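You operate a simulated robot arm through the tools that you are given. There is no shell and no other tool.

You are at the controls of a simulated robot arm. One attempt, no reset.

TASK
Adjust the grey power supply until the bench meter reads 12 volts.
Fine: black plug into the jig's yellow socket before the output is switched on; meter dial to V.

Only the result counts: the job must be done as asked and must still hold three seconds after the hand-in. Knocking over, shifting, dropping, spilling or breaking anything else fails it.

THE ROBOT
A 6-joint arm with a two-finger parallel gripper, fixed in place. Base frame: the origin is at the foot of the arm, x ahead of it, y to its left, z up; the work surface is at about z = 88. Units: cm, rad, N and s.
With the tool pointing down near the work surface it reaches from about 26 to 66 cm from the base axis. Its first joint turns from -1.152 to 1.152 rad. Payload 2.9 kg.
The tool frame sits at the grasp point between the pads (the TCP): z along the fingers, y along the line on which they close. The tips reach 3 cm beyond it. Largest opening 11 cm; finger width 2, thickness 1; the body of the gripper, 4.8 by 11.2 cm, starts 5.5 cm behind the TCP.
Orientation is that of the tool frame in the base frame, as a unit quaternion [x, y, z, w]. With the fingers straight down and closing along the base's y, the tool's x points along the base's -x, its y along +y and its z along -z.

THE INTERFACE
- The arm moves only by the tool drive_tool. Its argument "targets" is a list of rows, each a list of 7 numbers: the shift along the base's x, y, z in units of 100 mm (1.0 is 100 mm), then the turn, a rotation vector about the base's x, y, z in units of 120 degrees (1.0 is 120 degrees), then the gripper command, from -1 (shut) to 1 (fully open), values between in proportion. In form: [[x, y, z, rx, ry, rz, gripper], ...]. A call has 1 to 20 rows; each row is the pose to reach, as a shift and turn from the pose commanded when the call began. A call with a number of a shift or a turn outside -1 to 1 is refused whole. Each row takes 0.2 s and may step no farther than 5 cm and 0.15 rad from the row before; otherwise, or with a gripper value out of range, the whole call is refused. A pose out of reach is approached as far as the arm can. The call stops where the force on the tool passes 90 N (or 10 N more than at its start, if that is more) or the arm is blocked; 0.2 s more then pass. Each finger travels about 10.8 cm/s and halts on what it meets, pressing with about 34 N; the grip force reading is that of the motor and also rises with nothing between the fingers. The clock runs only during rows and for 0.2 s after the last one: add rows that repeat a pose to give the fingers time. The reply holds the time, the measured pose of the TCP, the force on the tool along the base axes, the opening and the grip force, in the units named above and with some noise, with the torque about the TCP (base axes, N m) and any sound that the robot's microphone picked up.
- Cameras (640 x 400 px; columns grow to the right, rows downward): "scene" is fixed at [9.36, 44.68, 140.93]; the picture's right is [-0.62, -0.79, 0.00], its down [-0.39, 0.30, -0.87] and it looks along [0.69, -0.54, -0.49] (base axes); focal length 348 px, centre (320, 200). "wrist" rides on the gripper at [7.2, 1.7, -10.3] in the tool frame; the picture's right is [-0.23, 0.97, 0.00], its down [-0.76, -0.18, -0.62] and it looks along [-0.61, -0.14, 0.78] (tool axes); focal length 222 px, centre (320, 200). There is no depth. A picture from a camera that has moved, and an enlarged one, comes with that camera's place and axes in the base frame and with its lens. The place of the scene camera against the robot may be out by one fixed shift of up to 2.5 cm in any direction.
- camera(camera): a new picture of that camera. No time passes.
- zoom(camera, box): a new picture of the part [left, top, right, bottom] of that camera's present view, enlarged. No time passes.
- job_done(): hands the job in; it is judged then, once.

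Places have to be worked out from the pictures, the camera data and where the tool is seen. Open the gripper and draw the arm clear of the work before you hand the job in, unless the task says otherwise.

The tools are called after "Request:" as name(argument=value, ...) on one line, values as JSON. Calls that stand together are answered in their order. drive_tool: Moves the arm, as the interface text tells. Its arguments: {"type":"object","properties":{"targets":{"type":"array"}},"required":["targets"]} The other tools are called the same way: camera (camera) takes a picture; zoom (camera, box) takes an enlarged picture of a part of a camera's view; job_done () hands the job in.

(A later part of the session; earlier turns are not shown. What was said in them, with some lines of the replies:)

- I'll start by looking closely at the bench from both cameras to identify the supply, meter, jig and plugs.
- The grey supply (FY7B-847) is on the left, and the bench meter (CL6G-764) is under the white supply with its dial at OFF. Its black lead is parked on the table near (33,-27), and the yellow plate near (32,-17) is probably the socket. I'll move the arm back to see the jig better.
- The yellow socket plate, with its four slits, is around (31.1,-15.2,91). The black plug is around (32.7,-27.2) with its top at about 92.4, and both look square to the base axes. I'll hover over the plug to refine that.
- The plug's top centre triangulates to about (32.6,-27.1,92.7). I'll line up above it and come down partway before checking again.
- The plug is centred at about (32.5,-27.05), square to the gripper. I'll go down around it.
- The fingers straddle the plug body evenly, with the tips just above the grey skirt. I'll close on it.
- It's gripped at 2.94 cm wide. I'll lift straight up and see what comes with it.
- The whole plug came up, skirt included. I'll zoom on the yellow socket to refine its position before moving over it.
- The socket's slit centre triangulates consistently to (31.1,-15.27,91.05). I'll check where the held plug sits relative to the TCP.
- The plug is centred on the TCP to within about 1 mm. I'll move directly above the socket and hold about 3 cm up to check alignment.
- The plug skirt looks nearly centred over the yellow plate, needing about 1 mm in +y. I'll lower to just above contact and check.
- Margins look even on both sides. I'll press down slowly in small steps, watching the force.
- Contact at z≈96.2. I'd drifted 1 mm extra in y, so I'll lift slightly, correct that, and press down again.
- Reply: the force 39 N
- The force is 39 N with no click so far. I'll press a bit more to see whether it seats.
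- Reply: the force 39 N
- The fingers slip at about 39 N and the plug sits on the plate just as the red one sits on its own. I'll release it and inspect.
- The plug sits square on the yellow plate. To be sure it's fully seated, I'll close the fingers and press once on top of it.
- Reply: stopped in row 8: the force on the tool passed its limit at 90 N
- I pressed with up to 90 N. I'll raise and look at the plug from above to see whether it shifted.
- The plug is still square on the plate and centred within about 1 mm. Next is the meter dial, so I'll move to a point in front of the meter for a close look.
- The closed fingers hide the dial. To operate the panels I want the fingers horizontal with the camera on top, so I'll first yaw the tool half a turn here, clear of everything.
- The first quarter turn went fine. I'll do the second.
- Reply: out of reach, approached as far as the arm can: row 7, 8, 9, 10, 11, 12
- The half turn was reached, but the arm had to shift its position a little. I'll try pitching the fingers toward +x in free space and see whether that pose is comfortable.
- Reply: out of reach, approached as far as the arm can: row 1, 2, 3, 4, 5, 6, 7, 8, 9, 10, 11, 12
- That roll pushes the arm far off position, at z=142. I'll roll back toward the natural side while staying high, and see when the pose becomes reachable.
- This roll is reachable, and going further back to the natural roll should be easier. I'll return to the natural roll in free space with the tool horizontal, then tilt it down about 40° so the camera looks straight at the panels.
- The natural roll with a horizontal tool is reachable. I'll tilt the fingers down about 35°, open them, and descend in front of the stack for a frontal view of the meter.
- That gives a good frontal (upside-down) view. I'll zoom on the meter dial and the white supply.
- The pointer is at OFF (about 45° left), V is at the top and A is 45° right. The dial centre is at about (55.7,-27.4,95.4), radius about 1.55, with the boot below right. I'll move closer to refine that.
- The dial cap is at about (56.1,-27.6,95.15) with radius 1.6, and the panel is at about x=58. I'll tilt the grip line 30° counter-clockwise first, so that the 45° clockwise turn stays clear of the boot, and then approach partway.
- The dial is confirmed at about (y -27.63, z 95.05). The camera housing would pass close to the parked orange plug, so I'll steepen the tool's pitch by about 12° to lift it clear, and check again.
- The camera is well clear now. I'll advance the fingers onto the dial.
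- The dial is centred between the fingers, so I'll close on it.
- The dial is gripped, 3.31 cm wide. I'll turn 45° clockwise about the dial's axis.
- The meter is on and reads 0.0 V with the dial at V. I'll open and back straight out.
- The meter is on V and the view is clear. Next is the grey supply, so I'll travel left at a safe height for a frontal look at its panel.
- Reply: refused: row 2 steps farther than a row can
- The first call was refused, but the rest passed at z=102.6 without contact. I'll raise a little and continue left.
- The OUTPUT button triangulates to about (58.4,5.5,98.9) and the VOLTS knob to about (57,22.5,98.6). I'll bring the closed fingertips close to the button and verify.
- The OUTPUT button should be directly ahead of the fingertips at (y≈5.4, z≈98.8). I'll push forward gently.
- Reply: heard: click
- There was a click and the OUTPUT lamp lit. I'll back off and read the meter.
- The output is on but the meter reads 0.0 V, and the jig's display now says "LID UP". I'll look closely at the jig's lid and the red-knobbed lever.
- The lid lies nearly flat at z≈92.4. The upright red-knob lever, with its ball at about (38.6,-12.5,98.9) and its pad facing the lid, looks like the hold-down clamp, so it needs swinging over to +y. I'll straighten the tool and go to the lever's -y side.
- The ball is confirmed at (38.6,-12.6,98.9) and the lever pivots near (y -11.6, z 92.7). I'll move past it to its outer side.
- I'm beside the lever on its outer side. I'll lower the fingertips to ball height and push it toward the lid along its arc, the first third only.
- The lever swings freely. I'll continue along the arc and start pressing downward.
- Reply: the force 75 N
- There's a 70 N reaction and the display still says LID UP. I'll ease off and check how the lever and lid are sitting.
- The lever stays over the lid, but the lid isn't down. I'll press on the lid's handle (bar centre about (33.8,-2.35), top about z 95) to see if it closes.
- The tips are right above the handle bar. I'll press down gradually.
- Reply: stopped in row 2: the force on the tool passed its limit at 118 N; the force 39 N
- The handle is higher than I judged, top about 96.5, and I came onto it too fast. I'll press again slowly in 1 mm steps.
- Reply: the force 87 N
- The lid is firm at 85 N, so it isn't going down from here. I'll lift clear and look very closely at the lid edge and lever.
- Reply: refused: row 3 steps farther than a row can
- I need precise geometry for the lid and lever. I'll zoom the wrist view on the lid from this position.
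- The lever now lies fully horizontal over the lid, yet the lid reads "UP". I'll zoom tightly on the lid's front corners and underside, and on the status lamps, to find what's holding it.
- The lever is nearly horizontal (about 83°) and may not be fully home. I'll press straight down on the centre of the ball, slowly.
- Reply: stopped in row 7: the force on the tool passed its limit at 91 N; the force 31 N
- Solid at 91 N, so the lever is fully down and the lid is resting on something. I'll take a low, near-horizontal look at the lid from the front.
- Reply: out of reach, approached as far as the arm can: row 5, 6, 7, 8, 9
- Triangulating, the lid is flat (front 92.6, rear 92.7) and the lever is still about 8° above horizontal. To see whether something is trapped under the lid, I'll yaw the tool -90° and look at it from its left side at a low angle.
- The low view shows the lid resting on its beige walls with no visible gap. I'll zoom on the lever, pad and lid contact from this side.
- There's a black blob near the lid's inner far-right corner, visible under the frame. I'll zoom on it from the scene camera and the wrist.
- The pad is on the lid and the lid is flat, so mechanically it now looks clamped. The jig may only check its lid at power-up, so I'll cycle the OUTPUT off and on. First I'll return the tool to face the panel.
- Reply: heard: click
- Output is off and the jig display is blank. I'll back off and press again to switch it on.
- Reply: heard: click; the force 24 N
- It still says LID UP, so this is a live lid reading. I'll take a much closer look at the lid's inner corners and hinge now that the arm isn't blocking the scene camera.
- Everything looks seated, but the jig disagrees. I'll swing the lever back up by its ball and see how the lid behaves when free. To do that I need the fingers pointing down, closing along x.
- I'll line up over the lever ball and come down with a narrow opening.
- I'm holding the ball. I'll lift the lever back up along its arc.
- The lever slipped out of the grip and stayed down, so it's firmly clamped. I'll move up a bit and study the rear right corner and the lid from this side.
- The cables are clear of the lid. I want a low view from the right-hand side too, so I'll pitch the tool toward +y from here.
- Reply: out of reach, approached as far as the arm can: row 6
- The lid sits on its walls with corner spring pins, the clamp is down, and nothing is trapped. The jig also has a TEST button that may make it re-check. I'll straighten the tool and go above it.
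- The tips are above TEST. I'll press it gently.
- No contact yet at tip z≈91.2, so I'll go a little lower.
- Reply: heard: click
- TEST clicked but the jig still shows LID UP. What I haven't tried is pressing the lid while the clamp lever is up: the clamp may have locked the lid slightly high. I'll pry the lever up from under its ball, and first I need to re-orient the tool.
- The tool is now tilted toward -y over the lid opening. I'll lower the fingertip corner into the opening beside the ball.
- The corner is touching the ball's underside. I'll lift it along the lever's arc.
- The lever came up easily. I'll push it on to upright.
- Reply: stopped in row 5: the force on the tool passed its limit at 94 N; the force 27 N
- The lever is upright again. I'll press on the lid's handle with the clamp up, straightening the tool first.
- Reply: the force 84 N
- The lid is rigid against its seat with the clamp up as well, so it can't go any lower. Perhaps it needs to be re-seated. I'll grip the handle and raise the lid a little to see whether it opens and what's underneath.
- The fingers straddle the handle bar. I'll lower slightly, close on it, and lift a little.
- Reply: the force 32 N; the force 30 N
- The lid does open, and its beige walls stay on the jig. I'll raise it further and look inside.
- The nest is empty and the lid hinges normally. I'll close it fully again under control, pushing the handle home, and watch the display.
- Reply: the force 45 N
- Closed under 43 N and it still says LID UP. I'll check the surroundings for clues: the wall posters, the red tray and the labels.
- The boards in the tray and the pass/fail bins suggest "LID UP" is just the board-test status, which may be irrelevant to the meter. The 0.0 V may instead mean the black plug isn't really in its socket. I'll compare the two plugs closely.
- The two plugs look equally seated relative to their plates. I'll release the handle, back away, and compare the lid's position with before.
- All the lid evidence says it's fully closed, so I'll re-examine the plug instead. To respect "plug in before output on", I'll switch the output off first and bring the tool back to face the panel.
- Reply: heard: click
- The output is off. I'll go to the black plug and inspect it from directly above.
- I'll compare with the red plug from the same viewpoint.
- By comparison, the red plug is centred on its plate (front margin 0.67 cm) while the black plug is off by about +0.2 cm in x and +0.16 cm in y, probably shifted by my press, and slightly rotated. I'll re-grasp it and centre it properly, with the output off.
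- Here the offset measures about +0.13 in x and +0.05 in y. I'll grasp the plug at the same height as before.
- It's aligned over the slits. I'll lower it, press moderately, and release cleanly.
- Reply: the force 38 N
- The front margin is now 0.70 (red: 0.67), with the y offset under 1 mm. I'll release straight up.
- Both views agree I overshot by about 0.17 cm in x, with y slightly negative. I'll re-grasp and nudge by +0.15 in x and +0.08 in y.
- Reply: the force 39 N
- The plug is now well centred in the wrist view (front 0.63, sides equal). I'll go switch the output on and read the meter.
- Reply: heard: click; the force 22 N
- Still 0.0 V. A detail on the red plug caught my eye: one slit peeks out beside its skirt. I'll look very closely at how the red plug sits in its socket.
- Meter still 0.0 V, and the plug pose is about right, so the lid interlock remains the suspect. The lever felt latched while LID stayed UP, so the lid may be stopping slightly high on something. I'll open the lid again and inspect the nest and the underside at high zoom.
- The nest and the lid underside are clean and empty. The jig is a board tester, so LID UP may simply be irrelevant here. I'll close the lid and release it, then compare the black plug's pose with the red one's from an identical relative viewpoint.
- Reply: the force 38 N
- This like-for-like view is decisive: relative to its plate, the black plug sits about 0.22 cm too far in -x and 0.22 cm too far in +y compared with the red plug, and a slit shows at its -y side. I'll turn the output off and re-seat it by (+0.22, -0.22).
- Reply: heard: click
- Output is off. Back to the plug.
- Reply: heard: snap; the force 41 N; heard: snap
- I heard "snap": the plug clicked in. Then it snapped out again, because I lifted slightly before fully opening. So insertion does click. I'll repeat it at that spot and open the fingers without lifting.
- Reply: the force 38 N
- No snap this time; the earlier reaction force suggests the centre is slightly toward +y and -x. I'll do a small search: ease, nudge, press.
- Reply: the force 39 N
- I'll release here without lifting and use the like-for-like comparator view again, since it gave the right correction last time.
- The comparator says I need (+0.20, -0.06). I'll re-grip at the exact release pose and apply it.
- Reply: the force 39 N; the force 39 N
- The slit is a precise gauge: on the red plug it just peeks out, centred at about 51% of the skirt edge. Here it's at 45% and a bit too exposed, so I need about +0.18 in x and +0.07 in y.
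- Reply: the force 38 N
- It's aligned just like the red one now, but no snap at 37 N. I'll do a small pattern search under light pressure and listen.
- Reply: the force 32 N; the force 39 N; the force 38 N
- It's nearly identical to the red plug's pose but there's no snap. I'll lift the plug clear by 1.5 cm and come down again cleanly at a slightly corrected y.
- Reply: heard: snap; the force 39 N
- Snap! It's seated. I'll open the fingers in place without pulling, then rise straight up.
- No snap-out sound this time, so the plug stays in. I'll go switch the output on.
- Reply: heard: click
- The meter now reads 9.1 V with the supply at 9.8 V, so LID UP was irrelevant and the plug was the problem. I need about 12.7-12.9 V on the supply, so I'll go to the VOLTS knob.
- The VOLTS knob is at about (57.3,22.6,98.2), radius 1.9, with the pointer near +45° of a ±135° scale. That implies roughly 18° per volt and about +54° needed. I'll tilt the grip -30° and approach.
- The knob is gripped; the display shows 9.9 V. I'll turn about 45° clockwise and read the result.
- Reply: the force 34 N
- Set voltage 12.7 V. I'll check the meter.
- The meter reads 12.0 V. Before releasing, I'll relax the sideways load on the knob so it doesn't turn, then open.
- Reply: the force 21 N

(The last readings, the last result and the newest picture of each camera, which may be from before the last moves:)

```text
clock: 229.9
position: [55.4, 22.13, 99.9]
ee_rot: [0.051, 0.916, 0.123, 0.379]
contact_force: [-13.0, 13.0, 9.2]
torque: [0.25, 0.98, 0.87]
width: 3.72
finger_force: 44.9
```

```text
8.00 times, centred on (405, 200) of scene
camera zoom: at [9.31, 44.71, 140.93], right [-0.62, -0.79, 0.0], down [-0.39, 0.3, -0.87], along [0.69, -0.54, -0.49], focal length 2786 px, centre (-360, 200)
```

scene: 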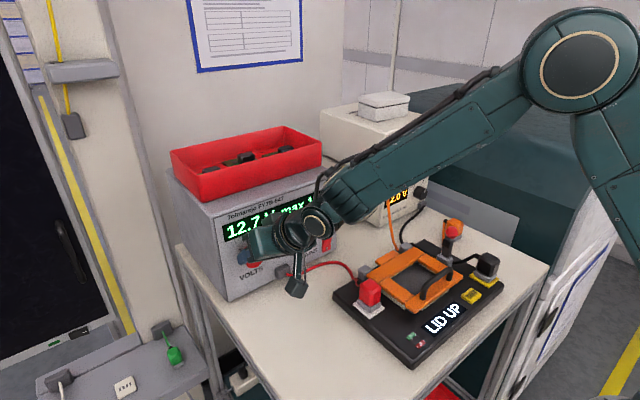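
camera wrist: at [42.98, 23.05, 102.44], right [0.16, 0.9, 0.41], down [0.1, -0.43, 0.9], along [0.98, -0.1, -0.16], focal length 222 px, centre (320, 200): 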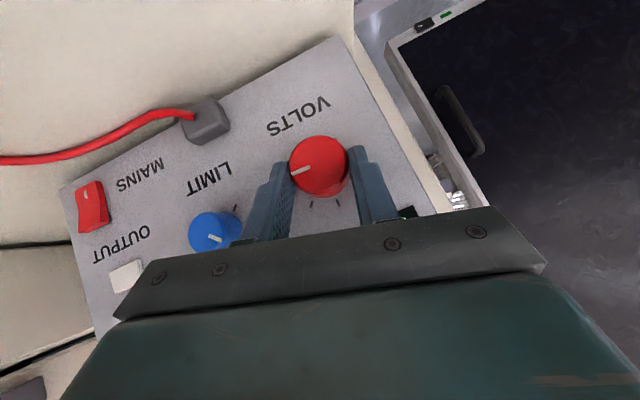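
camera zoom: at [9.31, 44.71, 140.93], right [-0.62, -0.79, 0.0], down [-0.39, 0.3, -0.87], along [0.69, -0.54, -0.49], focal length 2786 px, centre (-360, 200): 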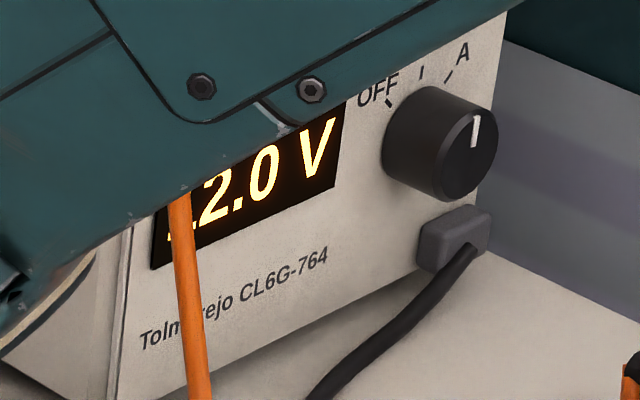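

Request:
drive_tool(targets=[[-0.006, 0.003, 0.003, 0, 0, 0, -0.5], [-0.006, 0.003, 0.003, 0, 0, 0, -0.35], [-0.006, 0.003, 0.003, 0, 0, 0, -0.2], [-0.006, 0.003, 0.003, 0, 0, 0, 0.02], [-0.006, 0.003, 0.003, 0, 0, 0, 0.02], [-0.006, 0.003, 0.003, 0, 0, 0, 0.02]])

Request:
drive_tool(targets=[[-0.2, 0, 0, 0, 0, 0, 0.02], [-0.4, 0, 0.02, 0, 0, 0, 0.02], [-0.7, 0, 0.1, 0, 0, 0, 0.02], [-1.0, 0, 0.2, 0, 0, 0, 0.02], [-1.0, 0, 0.2, -0.06, 0, 0, 0.02], [-1.0, 0, 0.2, -0.125, 0, 0, 0.02]])

Request:
camera(camera="scene")

Request:
camera(camera="wrist")

```text
clock: 231.3
position: [55.53, 22.03, 99.83]
ee_rot: [0.052, 0.916, 0.12, 0.38]
contact_force: [0.7, 0.9, -0.4]
torque: [-0.01, -0.03, 0.0]
width: 5.6
finger_force: 0.1
```

```text
clock: 232.7
position: [45.54, 22.02, 101.82]
ee_rot: [0.0, 0.924, 0.0, 0.383]
contact_force: [0.1, -0.7, 0.1]
torque: [0.0, 0.0, -0.03]
width: 5.63
finger_force: 0.1
```

```text
taken
```

scene: 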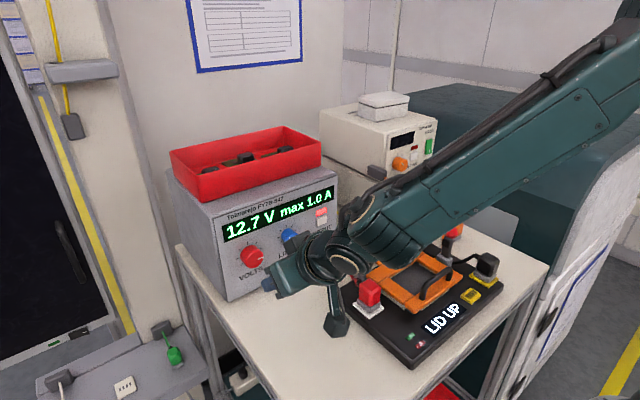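

```text
taken
camera wrist: at [33.08, 23.61, 104.01], right [0.16, 0.97, 0.16], down [0.1, -0.18, 0.98], along [0.98, -0.14, -0.12], focal length 222 px, centre (320, 200)
```

wrist: 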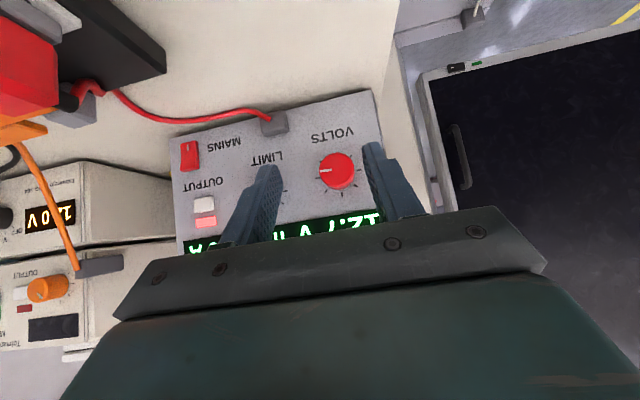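

The supply holds at 12.7 V. I'll draw the arm up and clear with the gripper open, then do a final check.

Request:
drive_tool(targets=[[-0.1, 0, 0.3, 0, 0, 0, 0.3], [-0.2, 0, 0.7, 0, 0, 0, 0.6], [-0.3, -0.1, 1.0, 0, 0, 0, 1], [-0.3, -0.5, 1.0, 0, 0.06, 0, 1], [-0.4, -0.9, 1.0, 0, 0.12, 0, 1], [-0.4, -1.0, 1.0, 0, 0.18, 0, 1]])

Request:
drive_tool(targets=[[-0.1, -0.3, 0.3, 0, 0.06, 0, 1], [-0.2, -0.6, 0.6, 0, 0.12, 0, 1], [-0.2, -0.9, 0.9, 0, 0.18, 0, 1], [-0.2, -0.9, 0.9, 0, 0.195, 0, 1]])

Request:
camera(camera="scene")

Request:
zoom(camera="scene", box=[370, 165, 440, 225])

Request:
zoom(camera="scene", box=[320, 200, 540, 370])

Request:
camera(camera="wrist")

```text
clock: 234.1
position: [41.54, 12.2, 111.96]
ee_rot: [0.001, 0.979, -0.001, 0.203]
contact_force: [0.0, 0.4, 0.6]
torque: [0.01, -0.01, 0.0]
width: 11.0
finger_force: 0.0
```

```text
clock: 235.1
position: [39.52, 3.02, 120.96]
ee_rot: [0.002, 1.0, -0.001, 0.0]
contact_force: [0.7, 0.3, -0.7]
torque: [0.02, -0.02, -0.02]
width: 10.99
finger_force: 0.0
```

```text
taken
```

scene: 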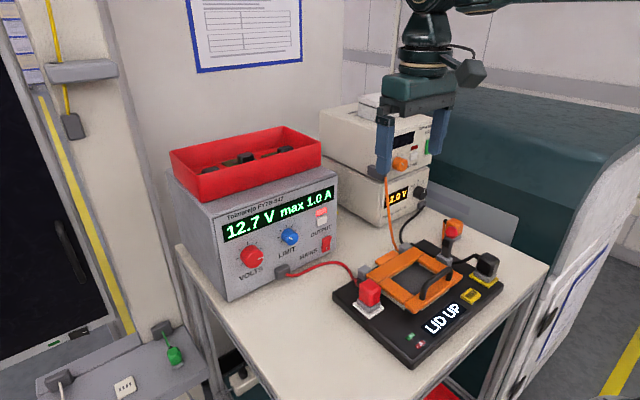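

```text
6.67 times, centred on (405, 195) of scene
camera zoom: at [9.36, 44.68, 140.93], right [-0.62, -0.79, 0.0], down [-0.39, 0.3, -0.87], along [0.69, -0.54, -0.49], focal length 2322 px, centre (-247, 233)
```

zoom: 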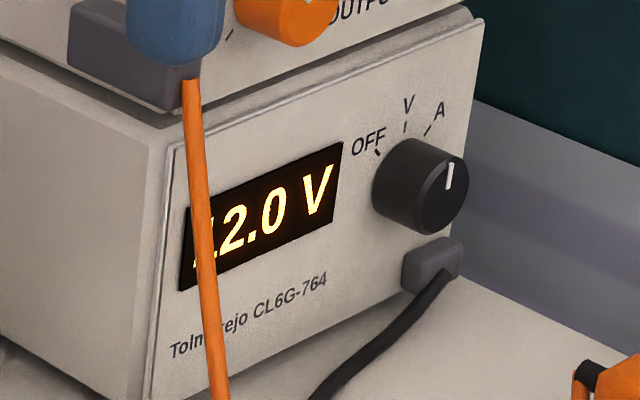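

```text
2.35 times, centred on (430, 285) of scene
camera zoom: at [9.36, 44.68, 140.93], right [-0.62, -0.79, 0.0], down [-0.39, 0.3, -0.87], along [0.69, -0.54, -0.49], focal length 819 px, centre (61, 0)
```

zoom: 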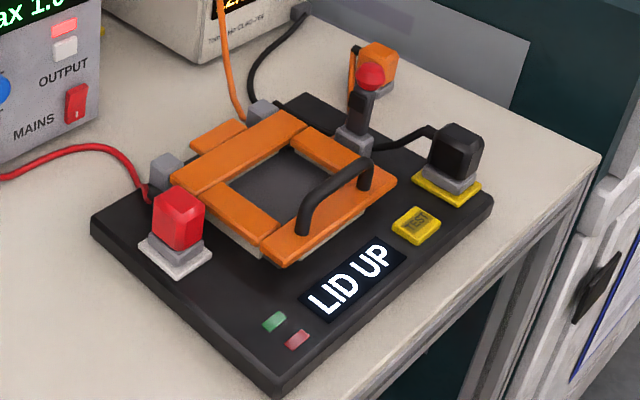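

```text
taken
camera wrist: at [32.2, 4.59, 131.27], right [0.23, 0.97, 0.0], down [0.76, -0.18, 0.62], along [0.61, -0.14, -0.78], focal length 222 px, centre (320, 200)
```

wrist: 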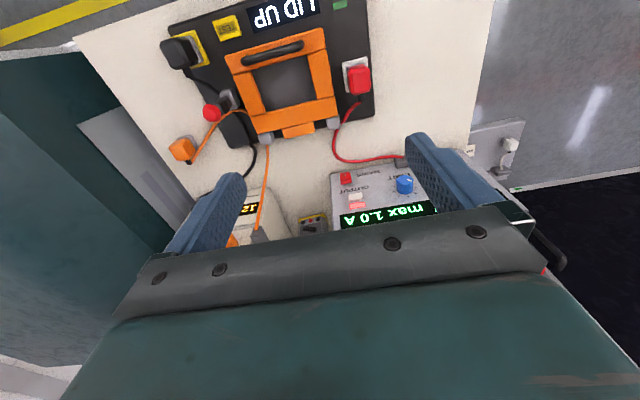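

Final state: the meter reads 12.0 V with its dial on V, the supply is at 12.7 V with output on, and the black plug is seated in the yellow socket. The lid is closed, the lever is upright as it was at the start, and the arm is clear with the gripper open. Handing in.

Request:
job_done()

```text
The job is handed in.
```

The bench meter reads 12.0 V and held there after I released the knob and moved the arm clear. The grey supply is set to 12.7 V with its output on, because the meter reads about 0.7 V below the supply.

- **Plug order:** The black plug is seated in the jig's yellow socket. My first try left it resting on the socket, so I switched the output on twice before it was really in (plus one off-and-on cycle in between). I turned the output off, re-seated the plug until it snapped in, and then switched on again. The final switch-on followed your order, but the earlier ones did not.
- **Meter dial:** It is on V.
- **Jig:** The display still says LID UP, which turned out not to affect the meter. While working that out I moved the red-knob lever, lifted the lid twice and pressed TEST once. The lid is closed and the lever is upright again, as at the start.

The gripper is open and clear of the bench. I saw nothing else shifted, dropped or damaged.
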